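You operate a simulated robot arm through the tools that you are given. There is no shell and no other tool. Be economical: measure what you need, move in short steps, check, and stop when the job is done.

You run a simulated robot arm. Do the job below in one go: nothing can be reset, and whatever is moved stays where it is left.

## Task
Put things in order on the worktop. At the end: the purple powder puff stands where the white pad roll (marked "Pads") stood; the orange stubby brush stands on top of the brown tall carton; the green hair clip stands where the orange stick stood; the white pad roll is on the teal coaster; the orange stick stands where the purple powder puff stood; whatever was shut is shut again. Leave all else as you found it, and nothing knocked over. Set down upright: pad roll.

Only the result counts: the job must be done as asked and must still hold three seconds after the hand-in. Knocking over, shifting, dropping, spilling or breaking anything else fails it.

## Robot
A 5-joint arm with a two-finger parallel gripper, fixed in place. Base frame: the origin is at the foot of the arm, x ahead of it, y to its left, z up; the work surface is at about z = -2. Lengths are in mm, angles in rad, forces in N, time in s.
With the tool pointing down near the work surface it reaches from about 260 to 600 mm from the base axis. Its first joint turns from -1.152 to 1.152 rad. The tool tilts only in the upright plane through the base axis and itself; it spins freely about its own axis. Payload 1.57 kg.
The tool frame sits at the grasp point between the pads (the TCP): z along the fingers, y along the line on which they close. The tips reach 30 mm beyond it. The gripper opens to 80 mm. The fingers are 17 mm wide and 12 mm thick; the gripper's body (40 by 82 mm) begins 80 mm behind the TCP.
Orientation is that of the tool frame in the base frame, as [roll, pitch, yaw] about the fixed x, y, z axes, in that order (R = Rz(yaw) Ry(pitch) Rx(roll)). With the fingers straight down and closing along the base's y, the tool's x points along the base's -x, its y along +y and its z along -z.

## Interface
- The arm moves only by the tool send_rows. Its argument "steps" is a list of rows, each a list of 7 numbers: the shift along the tool's x, y, z in m, then the turn, a rotation vector about the tool's x, y, z in rad, then the finger opening in m, from 0 to 0.08. In form: [[tx, ty, tz, wx, wy, wz, hand], ...]. A call has 1 to 12 rows; each row is the pose to reach, as a shift and turn from the pose commanded when the call began, along the tool's axes at that moment. Rows are played at 5 a second. More than 50 mm and 0.15 rad between two rows, or a gripper value outside its range, and nothing of the call is played. Where a pose cannot be reached the arm comes as near as it can. A force on the tool above 40 N (or 10 N above the force at the start of the call, whichever is more), or a blocked arm, ends the call early, and 0.2 s more pass. The fingers move at their own pace (about 153 mm/s each) and stop on an object; they squeeze with about 32 N. The grip force told is the motor's: it shows also when the fingers shut on nothing. Time passes only in rows, and 0.2 s behind the last, so rows that repeat a pose let the fingers close. The reply holds the time, the measured pose of the TCP, the force on the tool along the base axes, the opening and the grip force, in the units named above and with some noise, with the torque about the TCP (base axes, N m) and any sound that the robot's microphone picked up.
- Cameras (640 x 400 px; columns grow to the right, rows downward): "scene" is fixed at [35.2, 392.2, 524.4]; the picture's right is [-0.78, -0.62, 0.00], its down [-0.35, 0.44, -0.83] and it looks along [0.52, -0.65, -0.56] (base axes); focal length 249 px, centre (320, 200). "wrist" rides on the gripper at [72, -7, -122] in the tool frame; the picture's right is [0.09, 1.00, 0.00], its down [-0.84, 0.08, -0.54] and it looks along [-0.54, 0.05, 0.84] (tool axes); focal length 238 px, centre (320, 200). There is no depth. A picture from a camera that has moved, and an enlarged one, comes with that camera's place and axes in the base frame and with its lens.
- get_image(camera): a new picture of that camera. The clock stands still meanwhile.
- enlarge(camera, box): a new picture of the part [left, top, right, bottom] of that camera's present view, enlarged. The clock stands still meanwhile.
- hand_in(): hands the job in; it is judged then, once.

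Work in short steps. Places have to be worked out from the pictures, the camera data and where the tool is seen: move nearer, look again, correct. Check each grasp and each placing, and mend what went wrong. You have 120 turns and 64 pictures in all, those below and enlarged ones among them. Open the gripper and draw the arm clear of the work before you hand the job in, unless the task says otherwise; then end with one line.

The tools are called after "Emit:" as name(argument=value, ...) on one line, values as JSON. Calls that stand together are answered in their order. send_rows: Moves the arm, as the interface text tells. Its arguments: {"type":"object","properties":{"steps":{"type":"array"}},"required":["steps"]} The other tools are called the same way: get_image (camera) takes a picture; enlarge (camera, box) takes an enlarged picture of a part of a camera's view; hand_in () hands the job in.

At the start:

```text
t: 0.0
tool_pos: [445.2, -14.8, 310.5]
tcp_rot: [3.139, 0.0, 3.14]
wrist_force: [-0.1, 0.5, 0.7]
moment: [-0.02, -0.01, -0.02]
opening: 80.0
finger_force: 0.0
```

scene: 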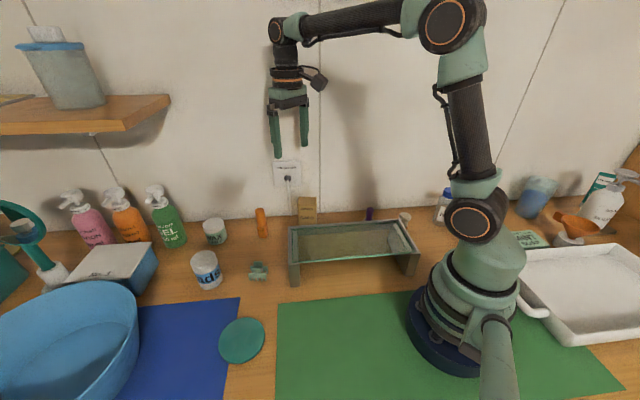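
wrist: 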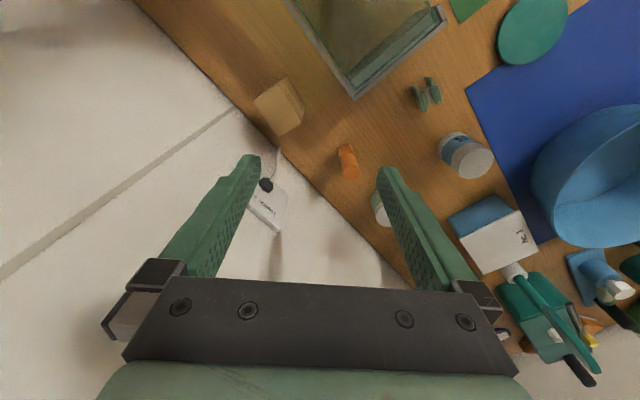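

The first pictures show the white pad roll, green clip, orange thing, carton and a glass-like bridge/box. I enlarge to identify each thing.

Emit:
enlarge(camera="scene", box=[180, 180, 340, 300])

Emit:
enlarge(camera="scene", box=[280, 180, 460, 300])

```text
3.33 times, centred on (260, 240) of scene
camera zoom: at [35.2, 392.2, 524.4], right [-0.78, -0.62, 0.0], down [-0.35, 0.44, -0.83], along [0.52, -0.65, -0.56], focal length 831 px, centre (520, 67)
```

zoom: 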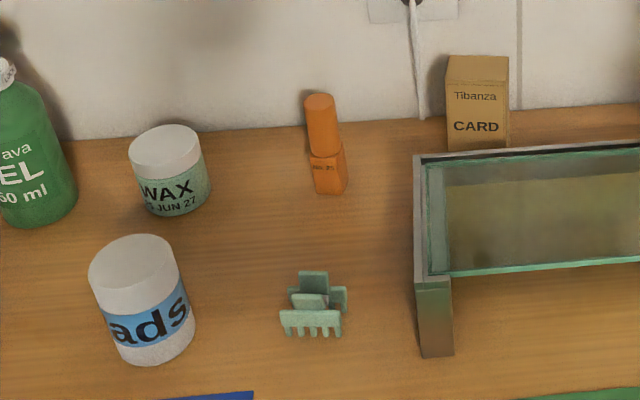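

```text
3.33 times, centred on (370, 240) of scene
camera zoom: at [35.2, 392.2, 524.4], right [-0.78, -0.62, 0.0], down [-0.35, 0.44, -0.83], along [0.52, -0.65, -0.56], focal length 831 px, centre (153, 67)
```

zoom: 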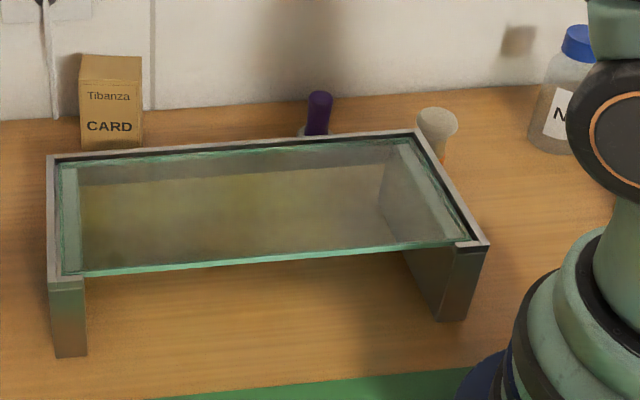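

The orange stick, green clip, pad roll and carton are visible. A purple item and a white-topped orange item stand behind the glass bridge, so I move the wrist camera to view that region.

Emit:
send_rows(steps=[[0.028, -0.012, 0, 0, 0, 0.13, 0.08], [0.056, -0.024, 0, 0, 0, 0.26, 0.08], [0.084, -0.036, 0, 0, 0, 0.39, 0.08], [0.112, -0.048, 0, 0, 0, 0.52, 0.08], [0.14, -0.06, 0, 0, 0, 0.65, 0.08], [0.168, -0.072, 0, 0, 0, 0.78, 0.08], [0.195, -0.085, 0, 0, 0, 0.9, 0.08]])

Emit:
get_image(camera="wrist")

Emit:
get_image(camera="scene")

```text
t: 1.6
tool_pos: [250.2, -99.3, 310.9]
tcp_rot: [3.141, -0.001, 2.24]
wrist_force: [-0.1, 0.2, 0.1]
moment: [0.0, -0.03, 0.0]
opening: 80.1
finger_force: 0.0
```

```text
59 pictures are left
camera wrist: at [199.9, -47.0, 433.8], right [0.72, 0.69, 0.0], down [0.58, -0.61, 0.54], along [0.37, -0.39, -0.84], focal length 238 px, centre (320, 200)
```

wrist: 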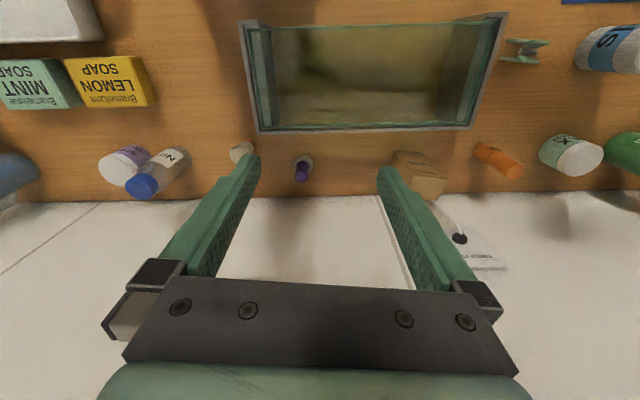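

```text
58 pictures are left
```

scene: 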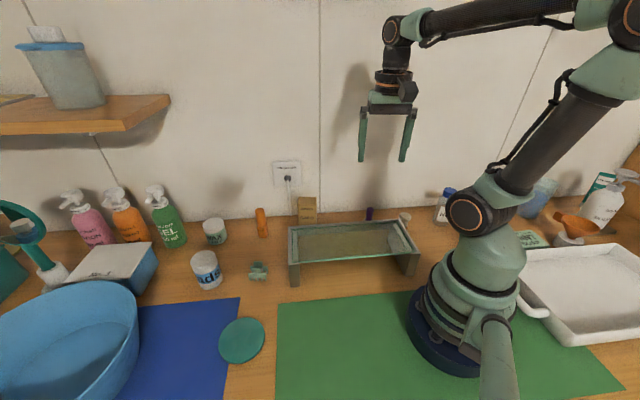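

Behind the bridge I see the purple-topped item and the pale one. I enlarge for identity.

Emit:
enlarge(camera="wrist", box=[200, 110, 340, 200])

Emit:
enlarge(camera="wrist", box=[220, 0, 560, 210])

```text
4.44 times, centred on (270, 155) of wrist
camera zoom: at [199.9, -47.0, 433.8], right [0.72, 0.69, 0.0], down [0.58, -0.61, 0.54], along [0.37, -0.39, -0.84], focal length 1059 px, centre (542, 400)
```

zoom: 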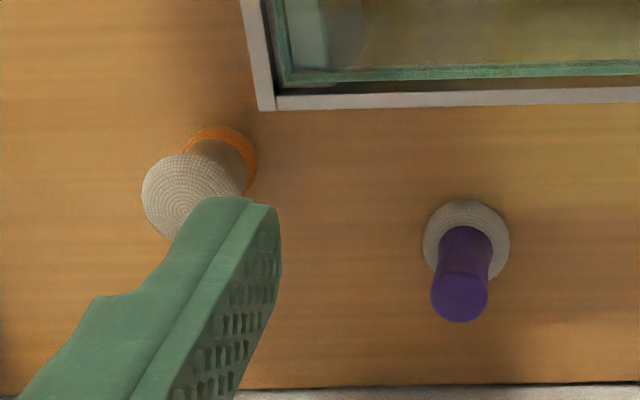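

```text
1.88 times, centred on (390, 105) of wrist
camera zoom: at [199.9, -47.0, 433.8], right [0.72, 0.69, 0.0], down [0.58, -0.61, 0.54], along [0.37, -0.39, -0.84], focal length 449 px, centre (188, 379)
```

zoom: 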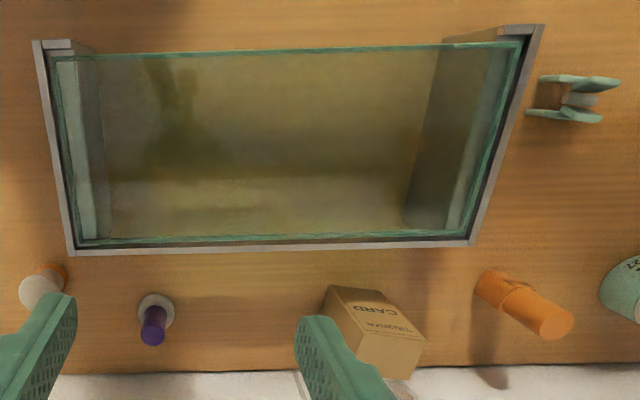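

Identified: puff (purple handle, white disc) near (307,-209), brush near (210,-253). First job is the pad roll, so I swing over toward it for a closer view.

Emit:
send_rows(steps=[[0.0131, 0.0334, 0, 0, 0, -0.1356, 0.08], [0.0262, 0.0667, 0, 0, 0, -0.2712, 0.08], [0.0393, 0.1001, 0, 0, 0, -0.4068, 0.08], [0.0524, 0.1335, 0, 0, 0, -0.5424, 0.08], [0.0655, 0.1669, 0, 0, 0, -0.678, 0.08], [0.0785, 0.2002, 0, 0, 0, -0.8136, 0.08], [0.0916, 0.2336, 0, 0, 0, -0.9492, 0.08], [0.1047, 0.267, 0, 0, 0, -1.0848, 0.08], [0.1178, 0.3003, 0, 0, 0, -1.2204, 0.08], [0.1309, 0.3337, 0, 0, 0, -1.356, 0.08]])

Emit:
get_image(camera="wrist")

```text
t: 3.8
tool_pos: [430.0, 210.1, 311.7]
tcp_rot: [-3.142, 0.0, -2.686]
wrist_force: [-0.6, 0.2, 0.3]
moment: [0.03, -0.01, 0.02]
opening: 80.0
finger_force: 0.0
```

```text
55 pictures are left
camera wrist: at [368.4, 173.0, 434.2], right [-0.52, 0.85, 0.0], down [0.72, 0.44, 0.54], along [0.46, 0.28, -0.84], focal length 238 px, centre (320, 200)
```

wrist: 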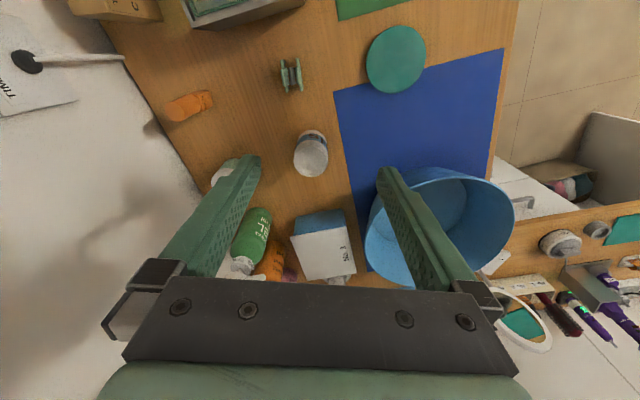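

The pad roll is in clear view; I enlarge it, the coaster and the clip to locate them.

Emit:
enlarge(camera="wrist", box=[240, 20, 440, 190])

```text
2.35 times, centred on (340, 105) of wrist
camera zoom: at [368.4, 173.0, 434.2], right [-0.52, 0.85, 0.0], down [0.72, 0.44, 0.54], along [0.46, 0.28, -0.84], focal length 561 px, centre (273, 424)
```

zoom: 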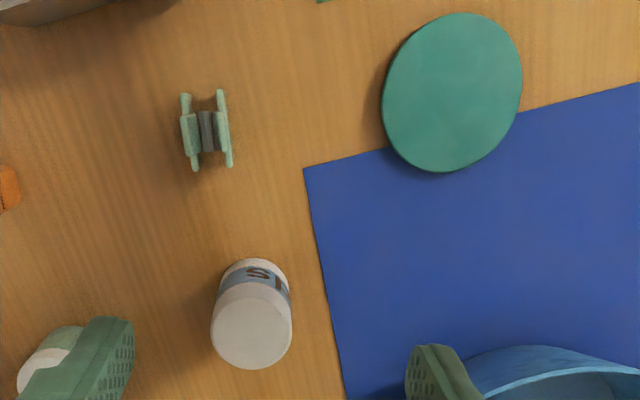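

I place the roll at about (504,241), diameter ~56, top at z~82, and the coaster at about (322,283). I move above the roll at z≈150.

Emit:
send_rows(steps=[[-0.02, -0.001, 0.04, 0, 0, 0, 0.08], [-0.04, -0.002, 0.08, 0, 0, 0, 0.08], [-0.06, -0.0035, 0.12, 0, 0, 0, 0.08], [-0.08, -0.0048, 0.16, 0, 0, 0, 0.08]])

Emit:
get_image(camera="wrist")

Emit:
enlarge(camera="scene", box=[120, 160, 280, 300])

```text
t: 4.8
tool_pos: [504.8, 239.5, 150.3]
tcp_rot: [3.141, 0.001, -2.688]
wrist_force: [0.2, 0.2, -0.7]
moment: [0.02, 0.02, -0.01]
opening: 80.1
finger_force: 0.0
```

```text
53 pictures are left
camera wrist: at [442.8, 203.2, 272.6], right [-0.52, 0.85, 0.0], down [0.72, 0.44, 0.54], along [0.46, 0.28, -0.84], focal length 238 px, centre (320, 200)
```

wrist: 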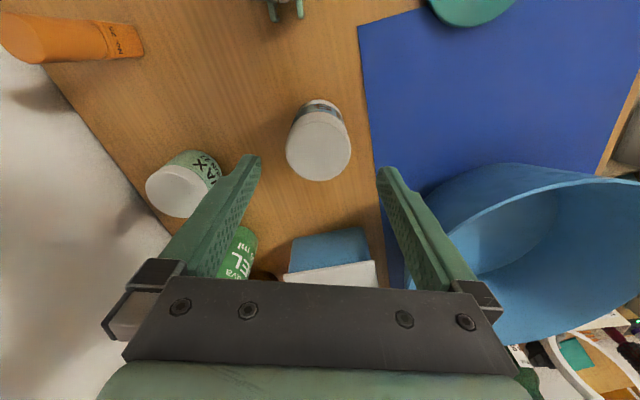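

```text
2.86 times, centred on (200, 230) of scene
camera zoom: at [35.2, 392.2, 524.4], right [-0.78, -0.62, 0.0], down [-0.35, 0.44, -0.83], along [0.52, -0.65, -0.56], focal length 712 px, centre (663, 114)
```

zoom: 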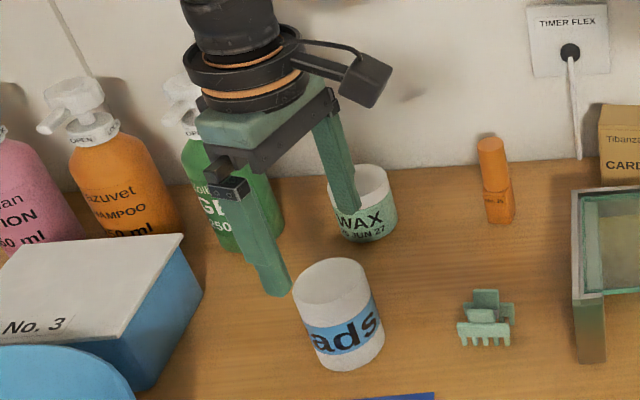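

The roll sits centred between the fingers near (503,238). I descend to z≈45 and close.

Emit:
send_rows(steps=[[0.001, 0, 0.035, 0, 0, 0, 0.08], [0.001, 0, 0.07, 0, 0, 0, 0.08], [0.001, 0, 0.105, 0, 0, 0, 0.08], [0.001, 0, 0.105, 0, 0, 0, 0.08]])

Emit:
get_image(camera="wrist")

```text
t: 5.8
tool_pos: [503.8, 239.1, 44.3]
tcp_rot: [-3.14, 0.0, -2.686]
wrist_force: [-0.2, -0.1, 0.2]
moment: [0.02, -0.01, 0.0]
opening: 79.9
finger_force: 0.2
```

```text
51 pictures are left
camera wrist: at [441.4, 202.4, 167.9], right [-0.52, 0.85, 0.0], down [0.72, 0.44, 0.54], along [0.46, 0.28, -0.84], focal length 238 px, centre (320, 200)
```

wrist: 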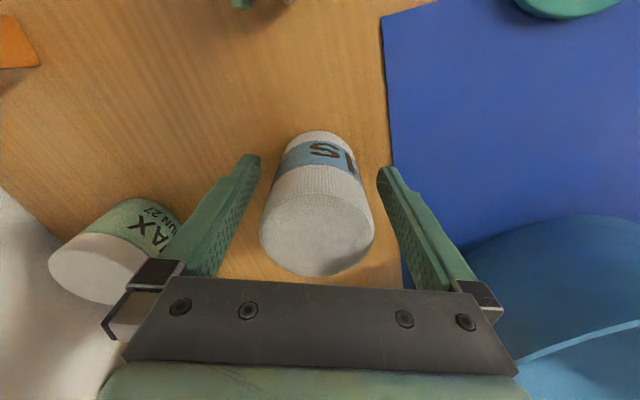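

The roll is between the pads. I close.

Emit:
send_rows(steps=[[0, 0, 0, 0, 0, 0, 0.045], [0, 0, 0, 0, 0, 0, 0.045], [0, 0, 0, 0, 0, 0, 0.045]])

```text
t: 6.6
tool_pos: [502.9, 241.3, 45.0]
tcp_rot: [3.141, 0.0, -2.684]
wrist_force: [0.3, 0.2, 0.8]
moment: [-0.05, 0.03, -0.02]
opening: 54.5
finger_force: 32.3
```

Grip holds at 54.5 mm. I lift 100 mm and carry it toward the coaster.

Emit:
send_rows(steps=[[0, 0, -0.03, 0, 0, 0, 0.045], [0, 0, -0.065, 0, 0, 0, 0.045], [0, 0, -0.1, 0, 0, 0, 0.045], [0.024, 0.0196, -0.1, 0, 0, 0, 0.045], [0.048, 0.0391, -0.1, 0, 0, 0, 0.045], [0.072, 0.0587, -0.1, 0, 0, 0, 0.045], [0.096, 0.0783, -0.1, 0, 0, 0, 0.045], [0.12, 0.0979, -0.1, 0, 0, 0, 0.045], [0.144, 0.1174, -0.1, 0, 0, 0, 0.045], [0.144, 0.1174, -0.1, 0, 0, 0, 0.045]])

Emit:
get_image(camera="wrist")

Emit:
get_image(camera="scene")

```text
t: 8.8
tool_pos: [322.7, 283.1, 146.8]
tcp_rot: [3.142, -0.001, -2.686]
wrist_force: [1.0, 0.0, 0.5]
moment: [0.01, -0.01, -0.02]
opening: 54.5
finger_force: 32.3
```

```text
50 pictures are left
camera wrist: at [260.8, 246.2, 269.0], right [-0.52, 0.85, 0.0], down [0.72, 0.44, 0.54], along [0.46, 0.28, -0.84], focal length 238 px, centre (320, 200)
```

wrist: 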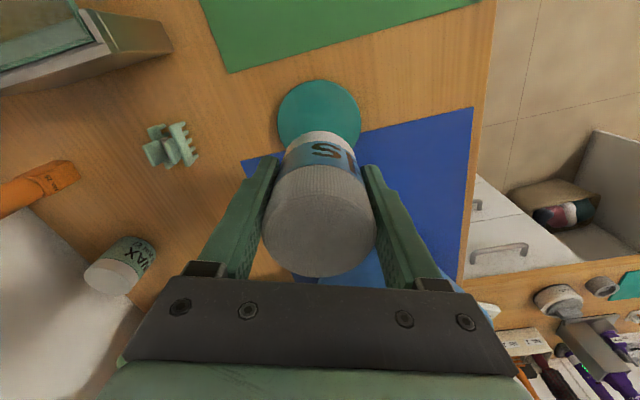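

```text
49 pictures are left
```

scene: 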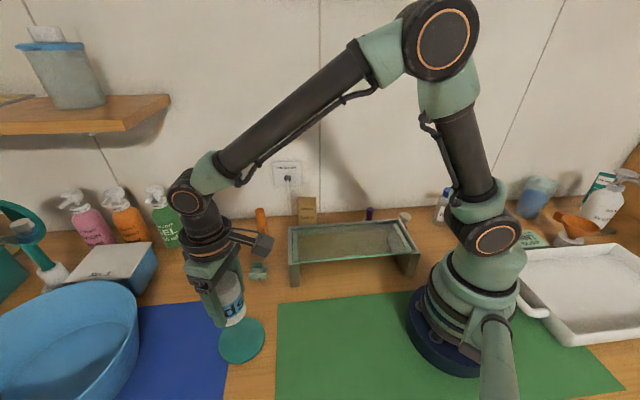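

The coaster centre works out to about (319,280). I correct by 4 mm and lower slowly.

Emit:
send_rows(steps=[[0.0042, -0.0007, 0.03, 0, 0, 0, 0.045], [0.0042, -0.0007, 0.06, 0, 0, 0, 0.045], [0.0042, -0.0007, 0.085, 0, 0, 0, 0.045], [0.0042, -0.0007, 0.091, 0, 0, 0, 0.045], [0.0042, -0.0007, 0.094, 0, 0, 0, 0.045]])

Emit:
enlarge(camera="scene", box=[180, 240, 310, 370])

```text
t: 10.0
tool_pos: [320.5, 281.5, 56.6]
tcp_rot: [-3.141, 0.001, -2.685]
wrist_force: [-2.2, -2.6, 9.1]
moment: [0.07, -0.08, 0.04]
opening: 54.7
finger_force: 32.0
stopped in row 5: the force on the tool passed its limit (the readings are from after the stop); the commanded pose is now the measured one
```

```text
3.08 times, centred on (245, 305) of scene
camera zoom: at [35.2, 392.2, 524.4], right [-0.78, -0.62, 0.0], down [-0.35, 0.44, -0.83], along [0.52, -0.65, -0.56], focal length 767 px, centre (551, -123)
```

zoom: 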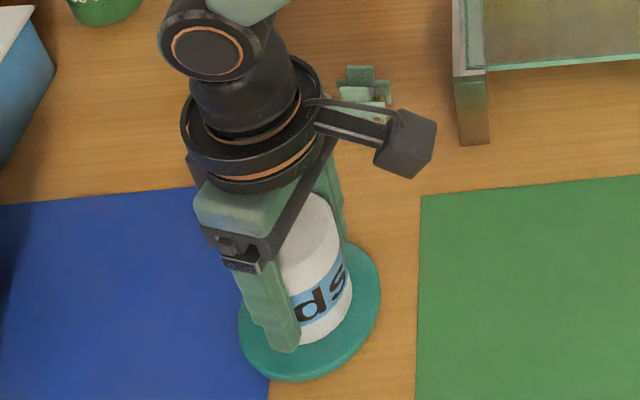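

The roll is seated on the coaster (contact 9 N). I release and rise, keeping clear.

Emit:
send_rows(steps=[[0, 0, 0, 0, 0, 0, 0.06], [0, 0, 0, 0, 0, 0, 0.08], [0, 0, 0, 0, 0, 0, 0.08], [0, 0, -0.03, 0, 0, 0, 0.08], [0, 0, -0.07, 0, 0, 0, 0.08], [0, 0, -0.11, 0, 0, 0, 0.08], [0, 0, -0.15, 0, 0, 0, 0.08], [0, 0, -0.19, 0, 0, 0, 0.08]])

Emit:
get_image(camera="wrist")

```text
t: 11.8
tool_pos: [319.3, 280.8, 246.6]
tcp_rot: [-3.141, 0.002, -2.685]
wrist_force: [-1.1, 0.7, 0.5]
moment: [0.02, -0.01, -0.01]
opening: 80.0
finger_force: 0.3
```

```text
47 pictures are left
camera wrist: at [256.9, 243.4, 368.2], right [-0.52, 0.85, 0.0], down [0.72, 0.44, 0.54], along [0.46, 0.28, -0.84], focal length 238 px, centre (320, 200)
```

wrist: 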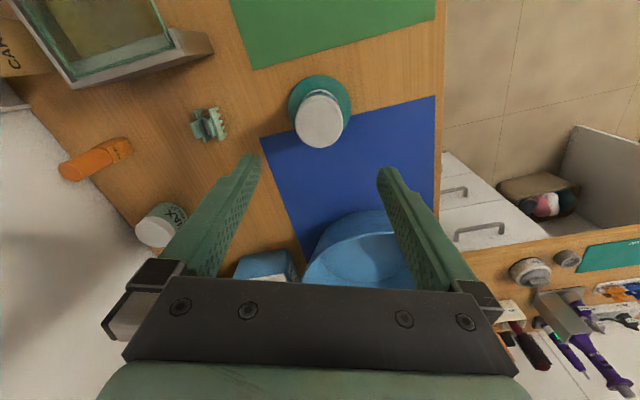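

The roll stands upright on the coaster. Now I travel over to the purple puff behind the bridge.

Emit:
send_rows(steps=[[0.0199, -0.033, -0.002, 0, 0, 0.1034, 0.08], [0.0397, -0.0661, -0.004, 0, 0, 0.2068, 0.08], [0.0596, -0.0991, -0.006, 0, 0, 0.3103, 0.08], [0.0794, -0.1321, -0.008, 0, 0, 0.4137, 0.08], [0.0993, -0.1652, -0.01, 0, 0, 0.5171, 0.08], [0.1191, -0.1982, -0.012, 0, 0, 0.6205, 0.08], [0.139, -0.2312, -0.014, 0, 0, 0.7239, 0.08], [0.1588, -0.2643, -0.016, 0, 0, 0.8273, 0.08], [0.1787, -0.2973, -0.018, 0, 0, 0.9308, 0.08], [0.1985, -0.3303, -0.019, 0, 0, 1.0342, 0.08], [0.2184, -0.3634, -0.02, 0, 0, 1.1376, 0.08], [0.2382, -0.3964, -0.02, 0, 0, 1.241, 0.08]])

Emit:
get_image(camera="wrist")

```text
t: 14.4
tool_pos: [278.7, -179.5, 264.1]
tcp_rot: [-3.14, 0.0, 2.354]
wrist_force: [0.7, -0.1, 0.7]
moment: [-0.01, 0.03, -0.01]
opening: 80.0
finger_force: 0.0
```

```text
46 pictures are left
camera wrist: at [223.3, -133.2, 387.1], right [0.64, 0.77, 0.0], down [0.65, -0.54, 0.54], along [0.42, -0.35, -0.84], focal length 238 px, centre (320, 200)
```

wrist: 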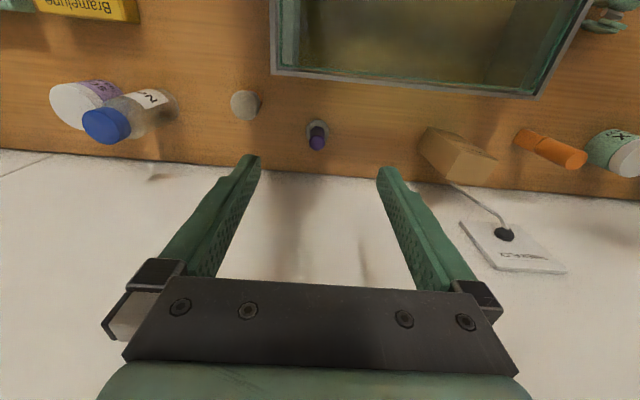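

Emit:
enlarge(camera="wrist", box=[210, 60, 370, 160])

Emit:
enlarge(camera="wrist", box=[390, 80, 550, 200])

```text
4.00 times, centred on (290, 110) of wrist
camera zoom: at [223.3, -133.2, 387.1], right [0.64, 0.77, 0.0], down [0.65, -0.54, 0.54], along [0.42, -0.35, -0.84], focal length 953 px, centre (440, 560)
```

zoom: 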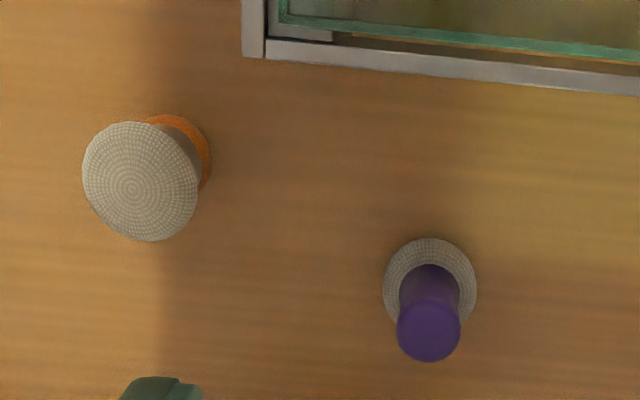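

```text
3.33 times, centred on (470, 140) of wrist
camera zoom: at [223.3, -133.2, 387.1], right [0.64, 0.77, 0.0], down [0.65, -0.54, 0.54], along [0.42, -0.35, -0.84], focal length 794 px, centre (-180, 400)
```

zoom: 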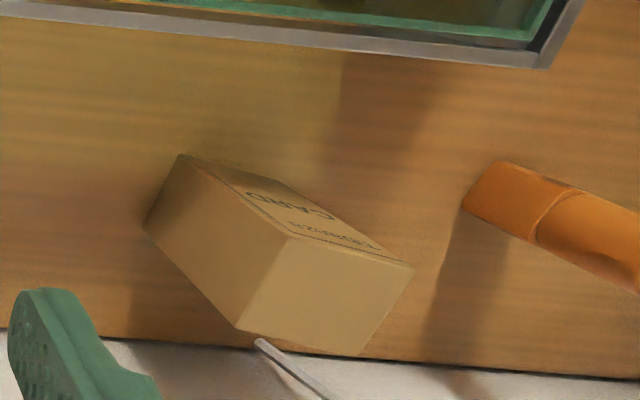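

Estimates: puff at (310,-210.5), ~60 tall, handle Ø22 on Ø37 disc; brush at (210,-256), ~45 tall; carton at (454,-68), top z≈104. I move above the puff to z≈110.

Emit:
send_rows(steps=[[-0.022, 0, 0.04, 0, 0, 0, 0.08], [-0.044, 0.0003, 0.08, 0, 0, 0, 0.08], [-0.044, 0.0003, 0.12, 0, 0, 0, 0.08], [-0.044, 0.0003, 0.154, 0, 0, 0, 0.08]])

Emit:
get_image(camera="wrist")

Emit:
enlarge(camera="scene", box=[280, 140, 460, 260])

```text
t: 15.4
tool_pos: [311.2, -210.9, 110.3]
tcp_rot: [3.139, 0.004, 2.357]
wrist_force: [-0.6, 0.7, 0.2]
moment: [-0.02, -0.02, 0.0]
opening: 80.1
finger_force: 0.0
```

```text
43 pictures are left
camera wrist: at [255.1, -164.5, 232.9], right [0.64, 0.77, 0.0], down [0.65, -0.54, 0.54], along [0.42, -0.35, -0.84], focal length 238 px, centre (320, 200)
```

wrist: 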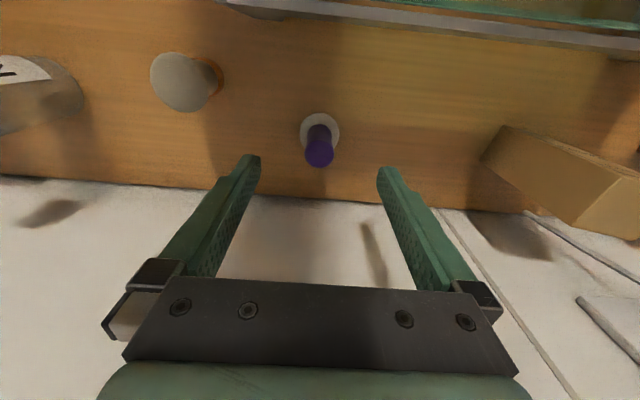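

```text
3.33 times, centred on (370, 200) of scene
camera zoom: at [35.2, 392.2, 524.4], right [-0.78, -0.62, 0.0], down [-0.35, 0.44, -0.83], along [0.52, -0.65, -0.56], focal length 831 px, centre (153, 200)
```

zoom: 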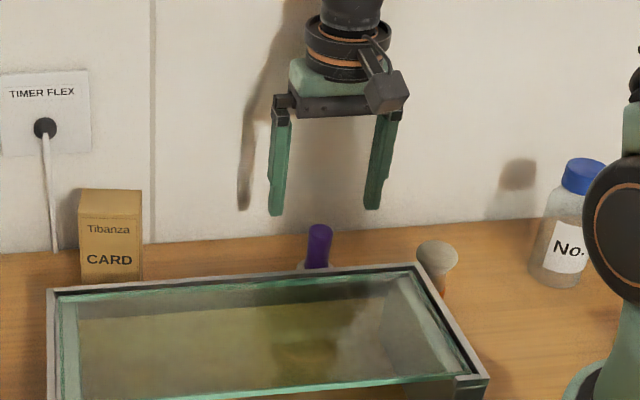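

The puff is centred between fingers near (308.5,-209.5). I descend to z≈52 so the tips stay above the disc, then close.

Emit:
send_rows(steps=[[0.0025, -0.001, 0.03, 0, 0, 0, 0.08], [0.0025, -0.001, 0.058, 0, 0, 0, 0.08], [0.0025, -0.001, 0.058, 0, 0, 0, 0.05], [0.0025, -0.001, 0.058, 0, 0, 0, 0.015], [0.0025, -0.001, 0.058, 0, 0, 0, 0.015], [0.0025, -0.001, 0.058, 0, 0, 0, 0.015]])

Emit:
get_image(camera="wrist")

```text
t: 16.8
tool_pos: [308.0, -209.5, 51.9]
tcp_rot: [3.141, 0.001, 2.357]
wrist_force: [0.4, 0.4, 0.1]
moment: [0.0, -0.01, -0.02]
opening: 22.3
finger_force: 31.7
```

```text
41 pictures are left
camera wrist: at [252.2, -163.4, 175.5], right [0.64, 0.77, 0.0], down [0.65, -0.54, 0.54], along [0.42, -0.35, -0.84], focal length 238 px, centre (320, 200)
```

wrist: 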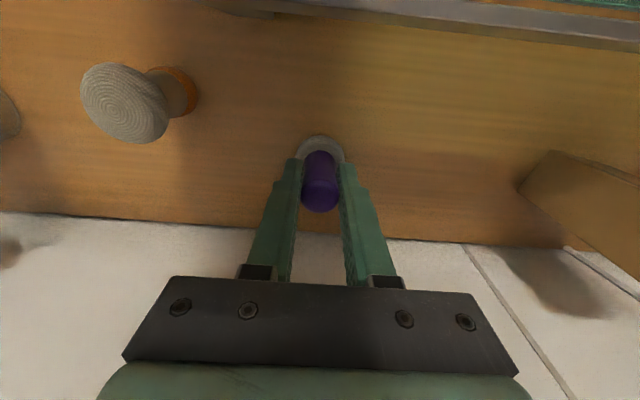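

Grip is 22.3 mm on the handle. I lift to z≈190 and then travel to the former roll spot.

Emit:
send_rows(steps=[[0, 0, -0.02, 0, 0, 0, 0.015], [0, 0, -0.06, 0, 0, 0, 0.015], [0, 0, -0.1, 0, 0, 0, 0.015], [0, 0, -0.14, 0, 0, 0, 0.015]])

Emit:
send_rows(steps=[[0.0162, 0.0415, 0, 0, 0, -0.1128, 0.015], [0.0325, 0.0829, 0, 0, 0, -0.2256, 0.015], [0.0487, 0.1244, 0, 0, 0, -0.3385, 0.015], [0.065, 0.1659, 0, 0, 0, -0.4513, 0.015], [0.0812, 0.2073, 0, 0, 0, -0.5641, 0.015], [0.0975, 0.2488, 0, 0, 0, -0.6769, 0.015], [0.1137, 0.2902, 0, 0, 0, -0.7897, 0.015], [0.13, 0.3317, 0, 0, 0, -0.9025, 0.015], [0.1462, 0.3732, 0, 0, 0, -1.0154, 0.015], [0.1625, 0.4146, 0, 0, 0, -1.1282, 0.015], [0.1787, 0.4561, 0, 0, 0, -1.241, 0.015], [0.1787, 0.4561, 0, 0, 0, -1.241, 0.015]])

Emit:
get_image(camera="scene")

```text
t: 17.8
tool_pos: [307.8, -209.6, 193.9]
tcp_rot: [-3.141, -0.001, 2.355]
wrist_force: [-0.5, -0.1, 0.6]
moment: [-0.01, -0.01, -0.01]
opening: 22.1
finger_force: 31.3
```

```text
t: 20.4
tool_pos: [506.2, 239.5, 192.7]
tcp_rot: [-3.142, 0.0, -2.684]
wrist_force: [-0.3, 0.3, 0.1]
moment: [0.03, 0.0, -0.04]
opening: 22.1
finger_force: 31.7
```

```text
40 pictures are left
```

scene: 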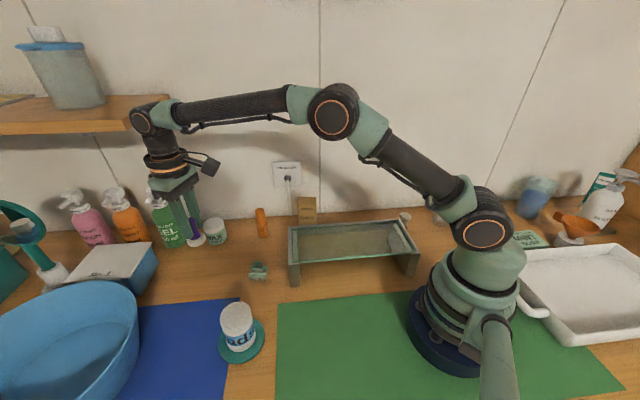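

The puff is carried well and hangs above the roll's old spot. I lower it to the table.

Emit:
send_rows(steps=[[0.0018, 0.0009, 0.045, 0, 0, 0, 0.015], [0.0018, 0.0009, 0.09, 0, 0, 0, 0.015], [0.0018, 0.0009, 0.125, 0, 0, 0, 0.015], [0.0018, 0.0009, 0.136, 0, 0, 0, 0.015], [0.0018, 0.0009, 0.14, 0, 0, 0, 0.015], [0.0018, 0.0009, 0.1415, 0, 0, 0, 0.015]])

Emit:
enlarge(camera="scene", box=[140, 180, 280, 300])

```text
t: 21.8
tool_pos: [504.6, 239.0, 55.0]
tcp_rot: [-3.141, 0.008, -2.686]
wrist_force: [-6.4, -1.8, 26.5]
moment: [-0.08, 0.2, 0.09]
opening: 22.5
finger_force: 31.5
```

```text
3.33 times, centred on (210, 240) of scene
camera zoom: at [35.1, 392.1, 524.4], right [-0.78, -0.62, 0.0], down [-0.35, 0.44, -0.83], along [0.52, -0.65, -0.56], focal length 831 px, centre (687, 67)
```

zoom: 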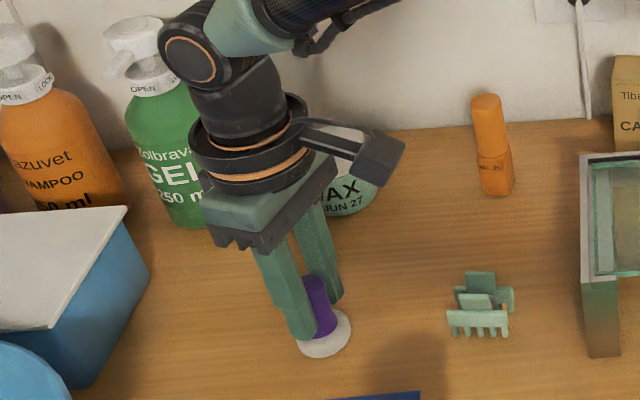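

The puff is on the table and pressing 26 N. I ease up 3 mm, open, and withdraw.

Emit:
send_rows(steps=[[0, 0, -0.002, 0, 0, 0, 0.015], [0, 0, -0.003, 0, 0, 0, 0.015], [0, 0, -0.003, 0, 0, 0, 0.04], [0, 0, -0.003, 0, 0, 0, 0.08], [0, 0, -0.003, 0, 0, 0, 0.08], [0, 0, -0.04, 0, 0, 0, 0.08], [0, 0, -0.08, 0, 0, 0, 0.08], [0, 0, -0.12, 0, 0, 0, 0.08], [0, 0, -0.15, 0, 0, 0, 0.08]])

Emit:
get_image(camera="wrist")

```text
t: 23.8
tool_pos: [502.3, 238.4, 202.6]
tcp_rot: [3.14, 0.002, -2.688]
wrist_force: [0.3, -0.6, -0.6]
moment: [-0.02, 0.0, 0.01]
opening: 79.8
finger_force: 0.1
```

```text
38 pictures are left
camera wrist: at [440.6, 200.7, 324.8], right [-0.52, 0.85, 0.0], down [0.72, 0.44, 0.54], along [0.46, 0.28, -0.84], focal length 238 px, centre (320, 200)
```

wrist: 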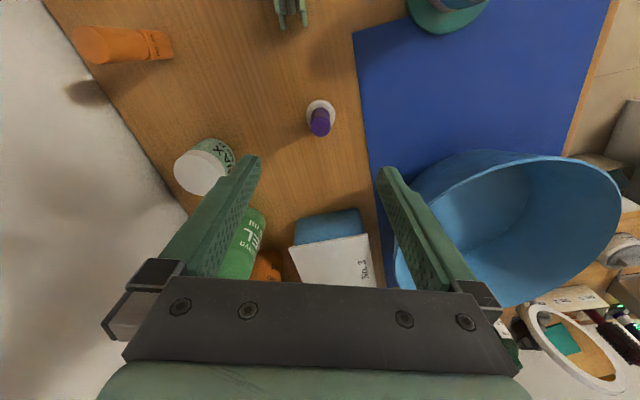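

The puff stands within a couple of mm of the roll's old spot. Next the orange stick near (535,46): I move over it for a look.

Emit:
send_rows(steps=[[0.0174, -0.0345, -0.006, 0, 0, 0.0912, 0.08], [0.0347, -0.069, -0.012, 0, 0, 0.1824, 0.08], [0.0521, -0.1034, -0.018, 0, 0, 0.2736, 0.08], [0.0694, -0.1379, -0.024, 0, 0, 0.3648, 0.08], [0.0868, -0.1724, -0.03, 0, 0, 0.456, 0.08]])

Emit:
enlarge(camera="wrist", box=[200, 0, 440, 180])

```text
t: 25.0
tool_pos: [500.6, 45.2, 232.1]
tcp_rot: [-3.141, 0.003, 3.137]
wrist_force: [-0.3, 0.4, 0.0]
moment: [0.03, -0.03, 0.0]
opening: 79.9
finger_force: 0.1
```

```text
2.22 times, centred on (320, 90) of wrist
camera zoom: at [427.7, 39.4, 354.1], right [-0.09, 1.0, 0.0], down [0.84, 0.08, 0.54], along [0.54, 0.05, -0.84], focal length 530 px, centre (320, 444)
```

zoom: 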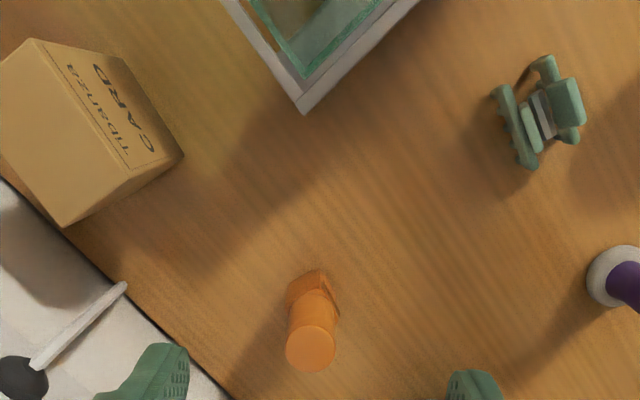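

The stick stands at about (531,45), ~100 tall with a square base turned some 28°. I move down to z≈150 above it for a better look at orientation.

Emit:
send_rows(steps=[[-0.015, 0, 0.04, 0, 0, 0, 0.08], [-0.03, 0, 0.08, 0, 0, 0, 0.08]])

Emit:
enlarge(camera="wrist", box=[240, 60, 400, 180])

Emit:
enlarge(camera="scene", box=[220, 170, 340, 260])

```text
t: 25.6
tool_pos: [532.0, 45.7, 150.8]
tcp_rot: [-3.141, 0.002, 3.14]
wrist_force: [0.3, 0.5, 0.3]
moment: [0.01, 0.02, -0.01]
opening: 80.0
finger_force: 0.0
```

```text
3.33 times, centred on (320, 120) of wrist
camera zoom: at [459.1, 39.6, 273.7], right [-0.09, 1.0, 0.0], down [0.84, 0.08, 0.54], along [0.54, 0.05, -0.84], focal length 794 px, centre (320, 467)
```

zoom: 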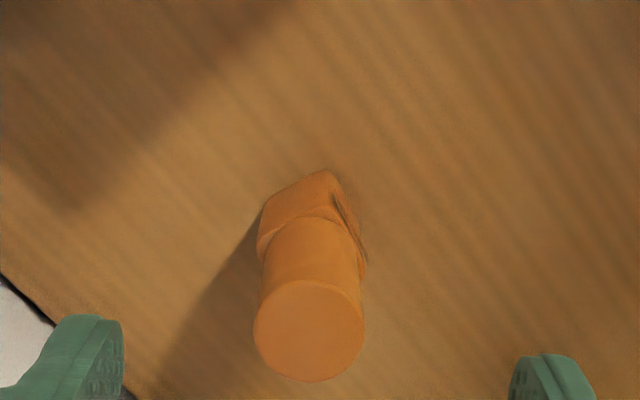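

```text
4.44 times, centred on (280, 215) of scene
camera zoom: at [35.2, 392.2, 524.4], right [-0.78, -0.62, 0.0], down [-0.35, 0.44, -0.83], along [0.52, -0.65, -0.56], focal length 1108 px, centre (498, 133)
```

zoom: 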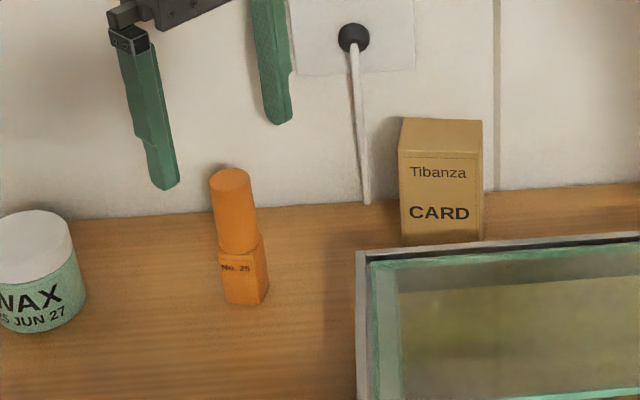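

Stick centre is about (536,44.5), height ~93, faces turned ~34°. I turn the gripper to match and look again before descending.

Emit:
send_rows(steps=[[-0.001, 0, 0, 0, 0, -0.12, 0.08], [-0.002, 0, 0, 0, 0, -0.24, 0.08], [-0.003, -0.001, 0, 0, 0, -0.36, 0.08], [-0.004, -0.0012, 0, 0, 0, -0.48, 0.08], [-0.004, -0.0012, 0, 0, 0, -0.6, 0.08]])

Emit:
get_image(camera="wrist")

```text
t: 26.8
tool_pos: [534.4, 44.3, 150.8]
tcp_rot: [-3.142, 0.001, -2.539]
wrist_force: [0.0, 0.3, -0.4]
moment: [0.02, 0.03, -0.01]
opening: 79.7
finger_force: 0.0
```

```text
34 pictures are left
camera wrist: at [479.0, -1.0, 274.1], right [-0.64, 0.77, 0.0], down [0.65, 0.54, 0.54], along [0.42, 0.35, -0.84], focal length 238 px, centre (320, 200)
```

wrist: 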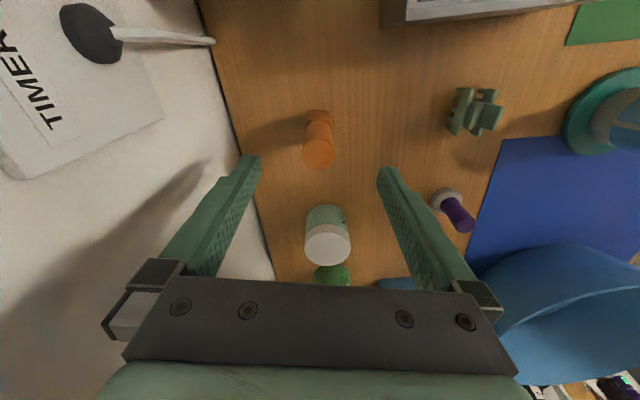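

The stick is centred. I descend to z≈50 and close.

Emit:
send_rows(steps=[[0, 0, 0.035, 0, 0, 0, 0.08], [0, 0, 0.07, 0, 0, 0, 0.08], [0, 0, 0.101, 0, 0, 0, 0.08], [0, 0, 0.101, 0, 0, 0, 0.05], [0, 0, 0.101, 0, 0, 0, 0.02], [0, 0, 0.101, 0, 0, 0, 0.02], [0, 0, 0.101, 0, 0, 0, 0.02]])

Emit:
get_image(camera="wrist")

Emit:
enlarge(camera="scene", box=[200, 150, 320, 250])

```text
t: 28.4
tool_pos: [534.8, 45.8, 50.8]
tcp_rot: [3.141, 0.003, -2.544]
wrist_force: [-1.0, 0.2, -0.3]
moment: [-0.05, 0.04, -0.01]
opening: 26.1
finger_force: 32.0
```

```text
33 pictures are left
camera wrist: at [479.3, -0.9, 173.2], right [-0.64, 0.77, 0.0], down [0.65, 0.54, 0.54], along [0.42, 0.35, -0.84], focal length 238 px, centre (320, 200)
```

wrist: 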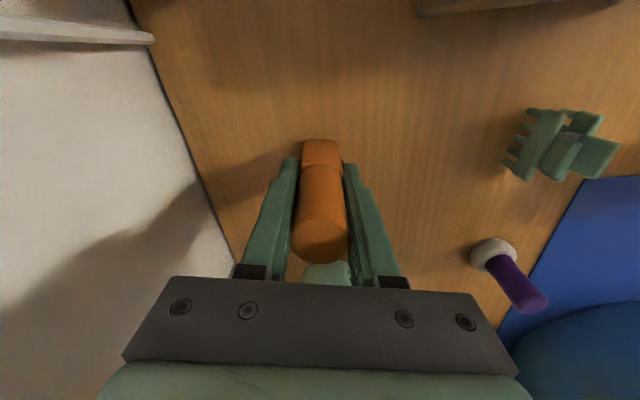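

```text
4.00 times, centred on (260, 200) of scene
camera zoom: at [35.2, 392.2, 524.4], right [-0.78, -0.62, 0.0], down [-0.35, 0.44, -0.83], along [0.52, -0.65, -0.56], focal length 997 px, centre (560, 200)
```

zoom: 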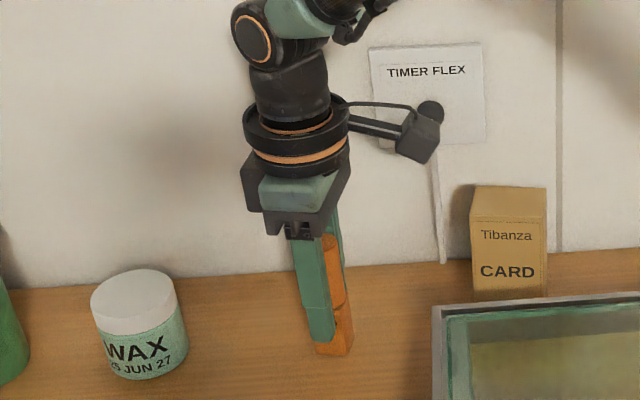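

The stick is gripped squarely at 26 mm; its spot is (535,45.5). I lift 170 mm and carry it to the puff's old spot (308,-209.5).

Emit:
send_rows(steps=[[0, 0, -0.02, 0, 0, 0, 0.02], [0, 0, -0.06, 0, 0, 0, 0.02], [0, 0, -0.1, 0, 0, 0, 0.02], [0, 0, -0.14, 0, 0, 0, 0.02], [0, 0, -0.17, 0, 0, 0, 0.02]])

Emit:
send_rows(steps=[[0.0276, -0.0069, 0, 0, 0, 0.1153, 0.02], [0.0552, -0.0138, 0, 0, 0, 0.2305, 0.02], [0.0828, -0.0208, 0, 0, 0, 0.3458, 0.02], [0.1104, -0.0277, 0, 0, 0, 0.461, 0.02], [0.138, -0.0346, 0, 0, 0, 0.5763, 0.02], [0.1656, -0.0415, 0, 0, 0, 0.6915, 0.02], [0.1932, -0.0484, 0, 0, 0, 0.8068, 0.02], [0.2208, -0.0553, 0, 0, 0, 0.922, 0.02], [0.2484, -0.0623, 0, 0, 0, 1.0373, 0.02], [0.276, -0.0692, 0, 0, 0, 1.1525, 0.02], [0.3036, -0.0761, 0, 0, 0, 1.2678, 0.02], [0.3312, -0.083, 0, 0, 0, 1.383, 0.02]])

Emit:
get_image(camera="wrist")

```text
t: 29.6
tool_pos: [534.0, 46.1, 221.0]
tcp_rot: [3.141, -0.002, -2.544]
wrist_force: [0.4, -0.3, -0.4]
moment: [0.0, -0.01, 0.01]
opening: 26.4
finger_force: 32.2
```

```text
t: 32.2
tool_pos: [306.9, -210.5, 220.7]
tcp_rot: [3.141, -0.001, 2.356]
wrist_force: [-0.2, -0.2, -0.8]
moment: [-0.02, 0.0, -0.04]
opening: 26.1
finger_force: 32.0
```

```text
31 pictures are left
camera wrist: at [251.7, -163.6, 343.2], right [0.64, 0.77, 0.0], down [0.65, -0.54, 0.54], along [0.42, -0.35, -0.84], focal length 238 px, centre (320, 200)
```

wrist: 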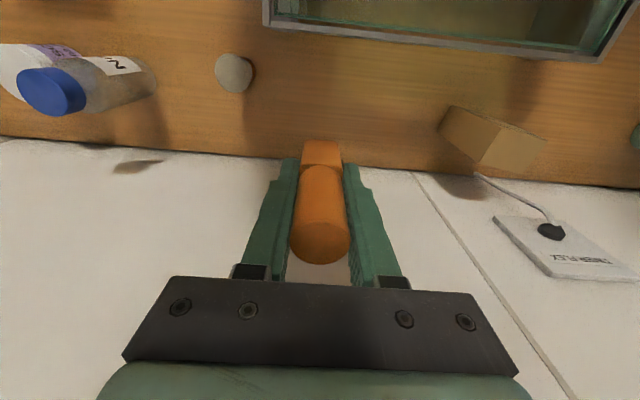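

Held steadily above the old puff spot. I lower to the table.

Emit:
send_rows(steps=[[0, 0.0012, 0.045, 0, 0, 0, 0.02], [0, 0.0012, 0.09, 0, 0, 0, 0.02], [0, 0.0012, 0.135, 0, 0, 0, 0.02], [0, 0.0012, 0.16, 0, 0, 0, 0.02], [0, 0.0012, 0.166, 0, 0, 0, 0.02], [0, 0.0012, 0.169, 0, 0, 0, 0.02]])

Emit:
get_image(camera="wrist")

```text
t: 33.6
tool_pos: [309.3, -209.3, 50.4]
tcp_rot: [-3.141, 0.001, 2.357]
wrist_force: [0.0, 0.6, -0.3]
moment: [0.0, 0.01, 0.01]
opening: 26.1
finger_force: 32.4
```

```text
30 pictures are left
camera wrist: at [252.7, -163.3, 173.7], right [0.64, 0.77, 0.0], down [0.65, -0.54, 0.54], along [0.42, -0.35, -0.84], focal length 238 px, centre (320, 200)
```

wrist: 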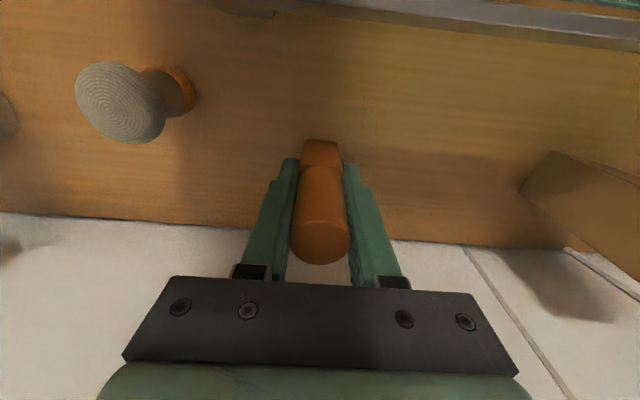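

No contact force yet, so I feel down in 1 mm steps.

Emit:
send_rows(steps=[[0, 0, 0.001, 0, 0, 0, 0.02], [0, 0, 0.002, 0, 0, 0, 0.02]])

```text
t: 34.2
tool_pos: [308.3, -209.3, 49.8]
tcp_rot: [3.141, 0.002, 2.357]
wrist_force: [-5.6, 1.6, 23.2]
moment: [0.1, 0.3, -0.02]
opening: 26.0
finger_force: 32.0
```

Contact at 23 N. I ease up 1 mm, open and rise.

Emit:
send_rows(steps=[[0, 0, -0.001, 0, 0, 0, 0.02], [0, 0, -0.001, 0, 0, 0, 0.02], [0, 0, -0.001, 0, 0, 0, 0.04], [0, 0, -0.001, 0, 0, 0, 0.08], [0, 0, -0.001, 0, 0, 0, 0.08], [0, 0, -0.04, 0, 0, 0, 0.08], [0, 0, -0.08, 0, 0, 0, 0.08], [0, 0, -0.12, 0, 0, 0, 0.08], [0, 0, -0.16, 0, 0, 0, 0.08]])

Emit:
get_image(camera="wrist")

```text
t: 36.2
tool_pos: [306.4, -209.5, 210.9]
tcp_rot: [3.14, -0.001, 2.359]
wrist_force: [0.4, 0.5, 1.0]
moment: [-0.02, 0.03, 0.0]
opening: 80.1
finger_force: 0.0
```

```text
29 pictures are left
camera wrist: at [251.6, -163.4, 333.3], right [0.64, 0.77, 0.0], down [0.65, -0.54, 0.54], along [0.42, -0.35, -0.84], focal length 238 px, centre (320, 200)
```

wrist: 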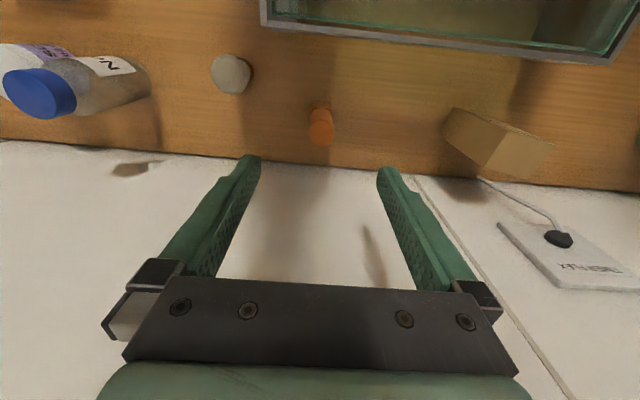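

The stick stands upright in its new place. Now I move over the brush near (210,-256) for a closer look.

Emit:
send_rows(steps=[[0.0118, -0.0335, 0.02, 0, 0, 0, 0.08], [0.0235, -0.067, 0.04, 0, 0, 0, 0.08], [0.0353, -0.1006, 0.07, 0, 0, 0, 0.08]])

Emit:
enlarge(camera="wrist", box=[220, 60, 420, 200])

Emit:
enlarge(camera="scene", box=[330, 170, 460, 260])

```text
t: 37.0
tool_pos: [211.9, -256.3, 141.3]
tcp_rot: [3.14, -0.001, 2.359]
wrist_force: [0.2, -1.1, -0.2]
moment: [0.03, -0.03, -0.02]
opening: 79.9
finger_force: 0.0
```

```text
2.86 times, centred on (320, 130) of wrist
camera zoom: at [156.2, -209.0, 262.9], right [0.64, 0.77, 0.0], down [0.65, -0.54, 0.54], along [0.42, -0.35, -0.84], focal length 681 px, centre (320, 400)
```

zoom: 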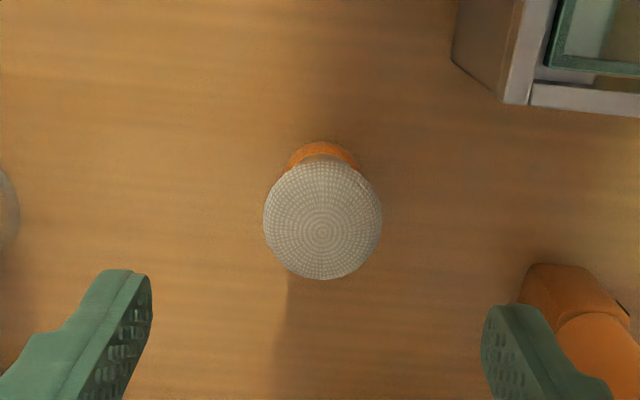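

```text
4.44 times, centred on (395, 215) of scene
camera zoom: at [35.2, 392.2, 524.4], right [-0.78, -0.62, 0.0], down [-0.35, 0.44, -0.83], along [0.52, -0.65, -0.56], focal length 1108 px, centre (-13, 133)
```

zoom: 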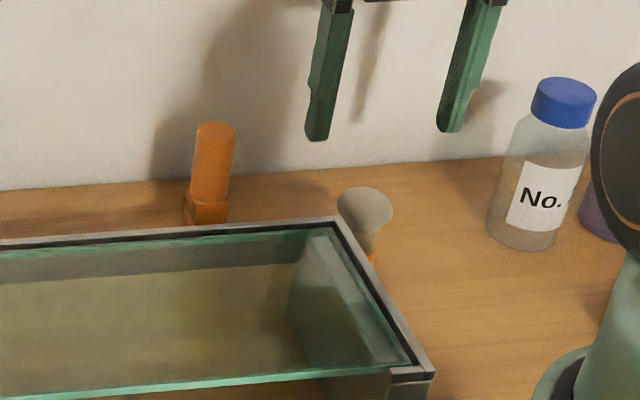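

The brush (flared head Ø38, height ~50) is at about (210.5,-254.5), and the fingers clear the stick. I descend to z≈42 and close on the head.

Emit:
send_rows(steps=[[0.0018, 0, 0.035, 0, 0, 0, 0.08], [0.0018, 0, 0.07, 0, 0, 0, 0.08], [0.0018, 0, 0.099, 0, 0, 0, 0.08], [0.0018, 0, 0.099, 0, 0, 0, 0.08]])

Emit:
get_image(camera="wrist")

```text
t: 38.0
tool_pos: [211.9, -254.7, 40.4]
tcp_rot: [3.139, 0.001, 2.358]
wrist_force: [-0.8, 0.4, -0.6]
moment: [0.03, -0.02, 0.03]
opening: 79.9
finger_force: 0.1
```

```text
26 pictures are left
camera wrist: at [156.2, -207.7, 162.6], right [0.64, 0.77, 0.0], down [0.65, -0.54, 0.54], along [0.42, -0.35, -0.84], focal length 238 px, centre (320, 200)
```

wrist: 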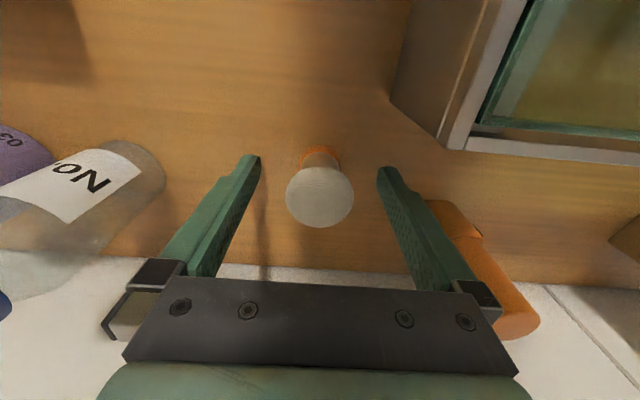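

Head is between the pads. I close and check.

Emit:
send_rows(steps=[[0.002, 0, 0, 0, 0, 0, 0.06], [0.002, 0, 0, 0, 0, 0, 0.03], [0.002, 0, 0, 0, 0, 0, 0.03], [0.002, 0, 0, 0, 0, 0, 0.03], [0.002, 0, -0.02, 0, 0, 0, 0.03], [0.002, 0, -0.05, 0, 0, 0, 0.03]])

Emit:
get_image(camera="wrist")

```text
t: 39.4
tool_pos: [209.9, -253.4, 89.7]
tcp_rot: [3.141, 0.001, 2.359]
wrist_force: [0.2, -1.0, 0.7]
moment: [-0.03, 0.0, 0.0]
opening: 30.9
finger_force: 1.1
```

```text
25 pictures are left
camera wrist: at [154.3, -207.1, 212.7], right [0.64, 0.77, 0.0], down [0.65, -0.54, 0.54], along [0.42, -0.35, -0.84], focal length 238 px, centre (320, 200)
```

wrist: 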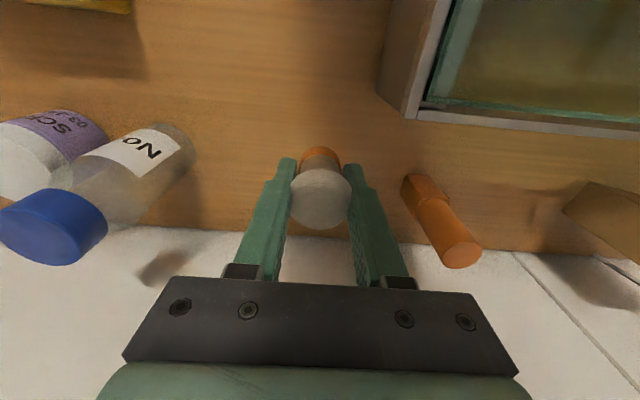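

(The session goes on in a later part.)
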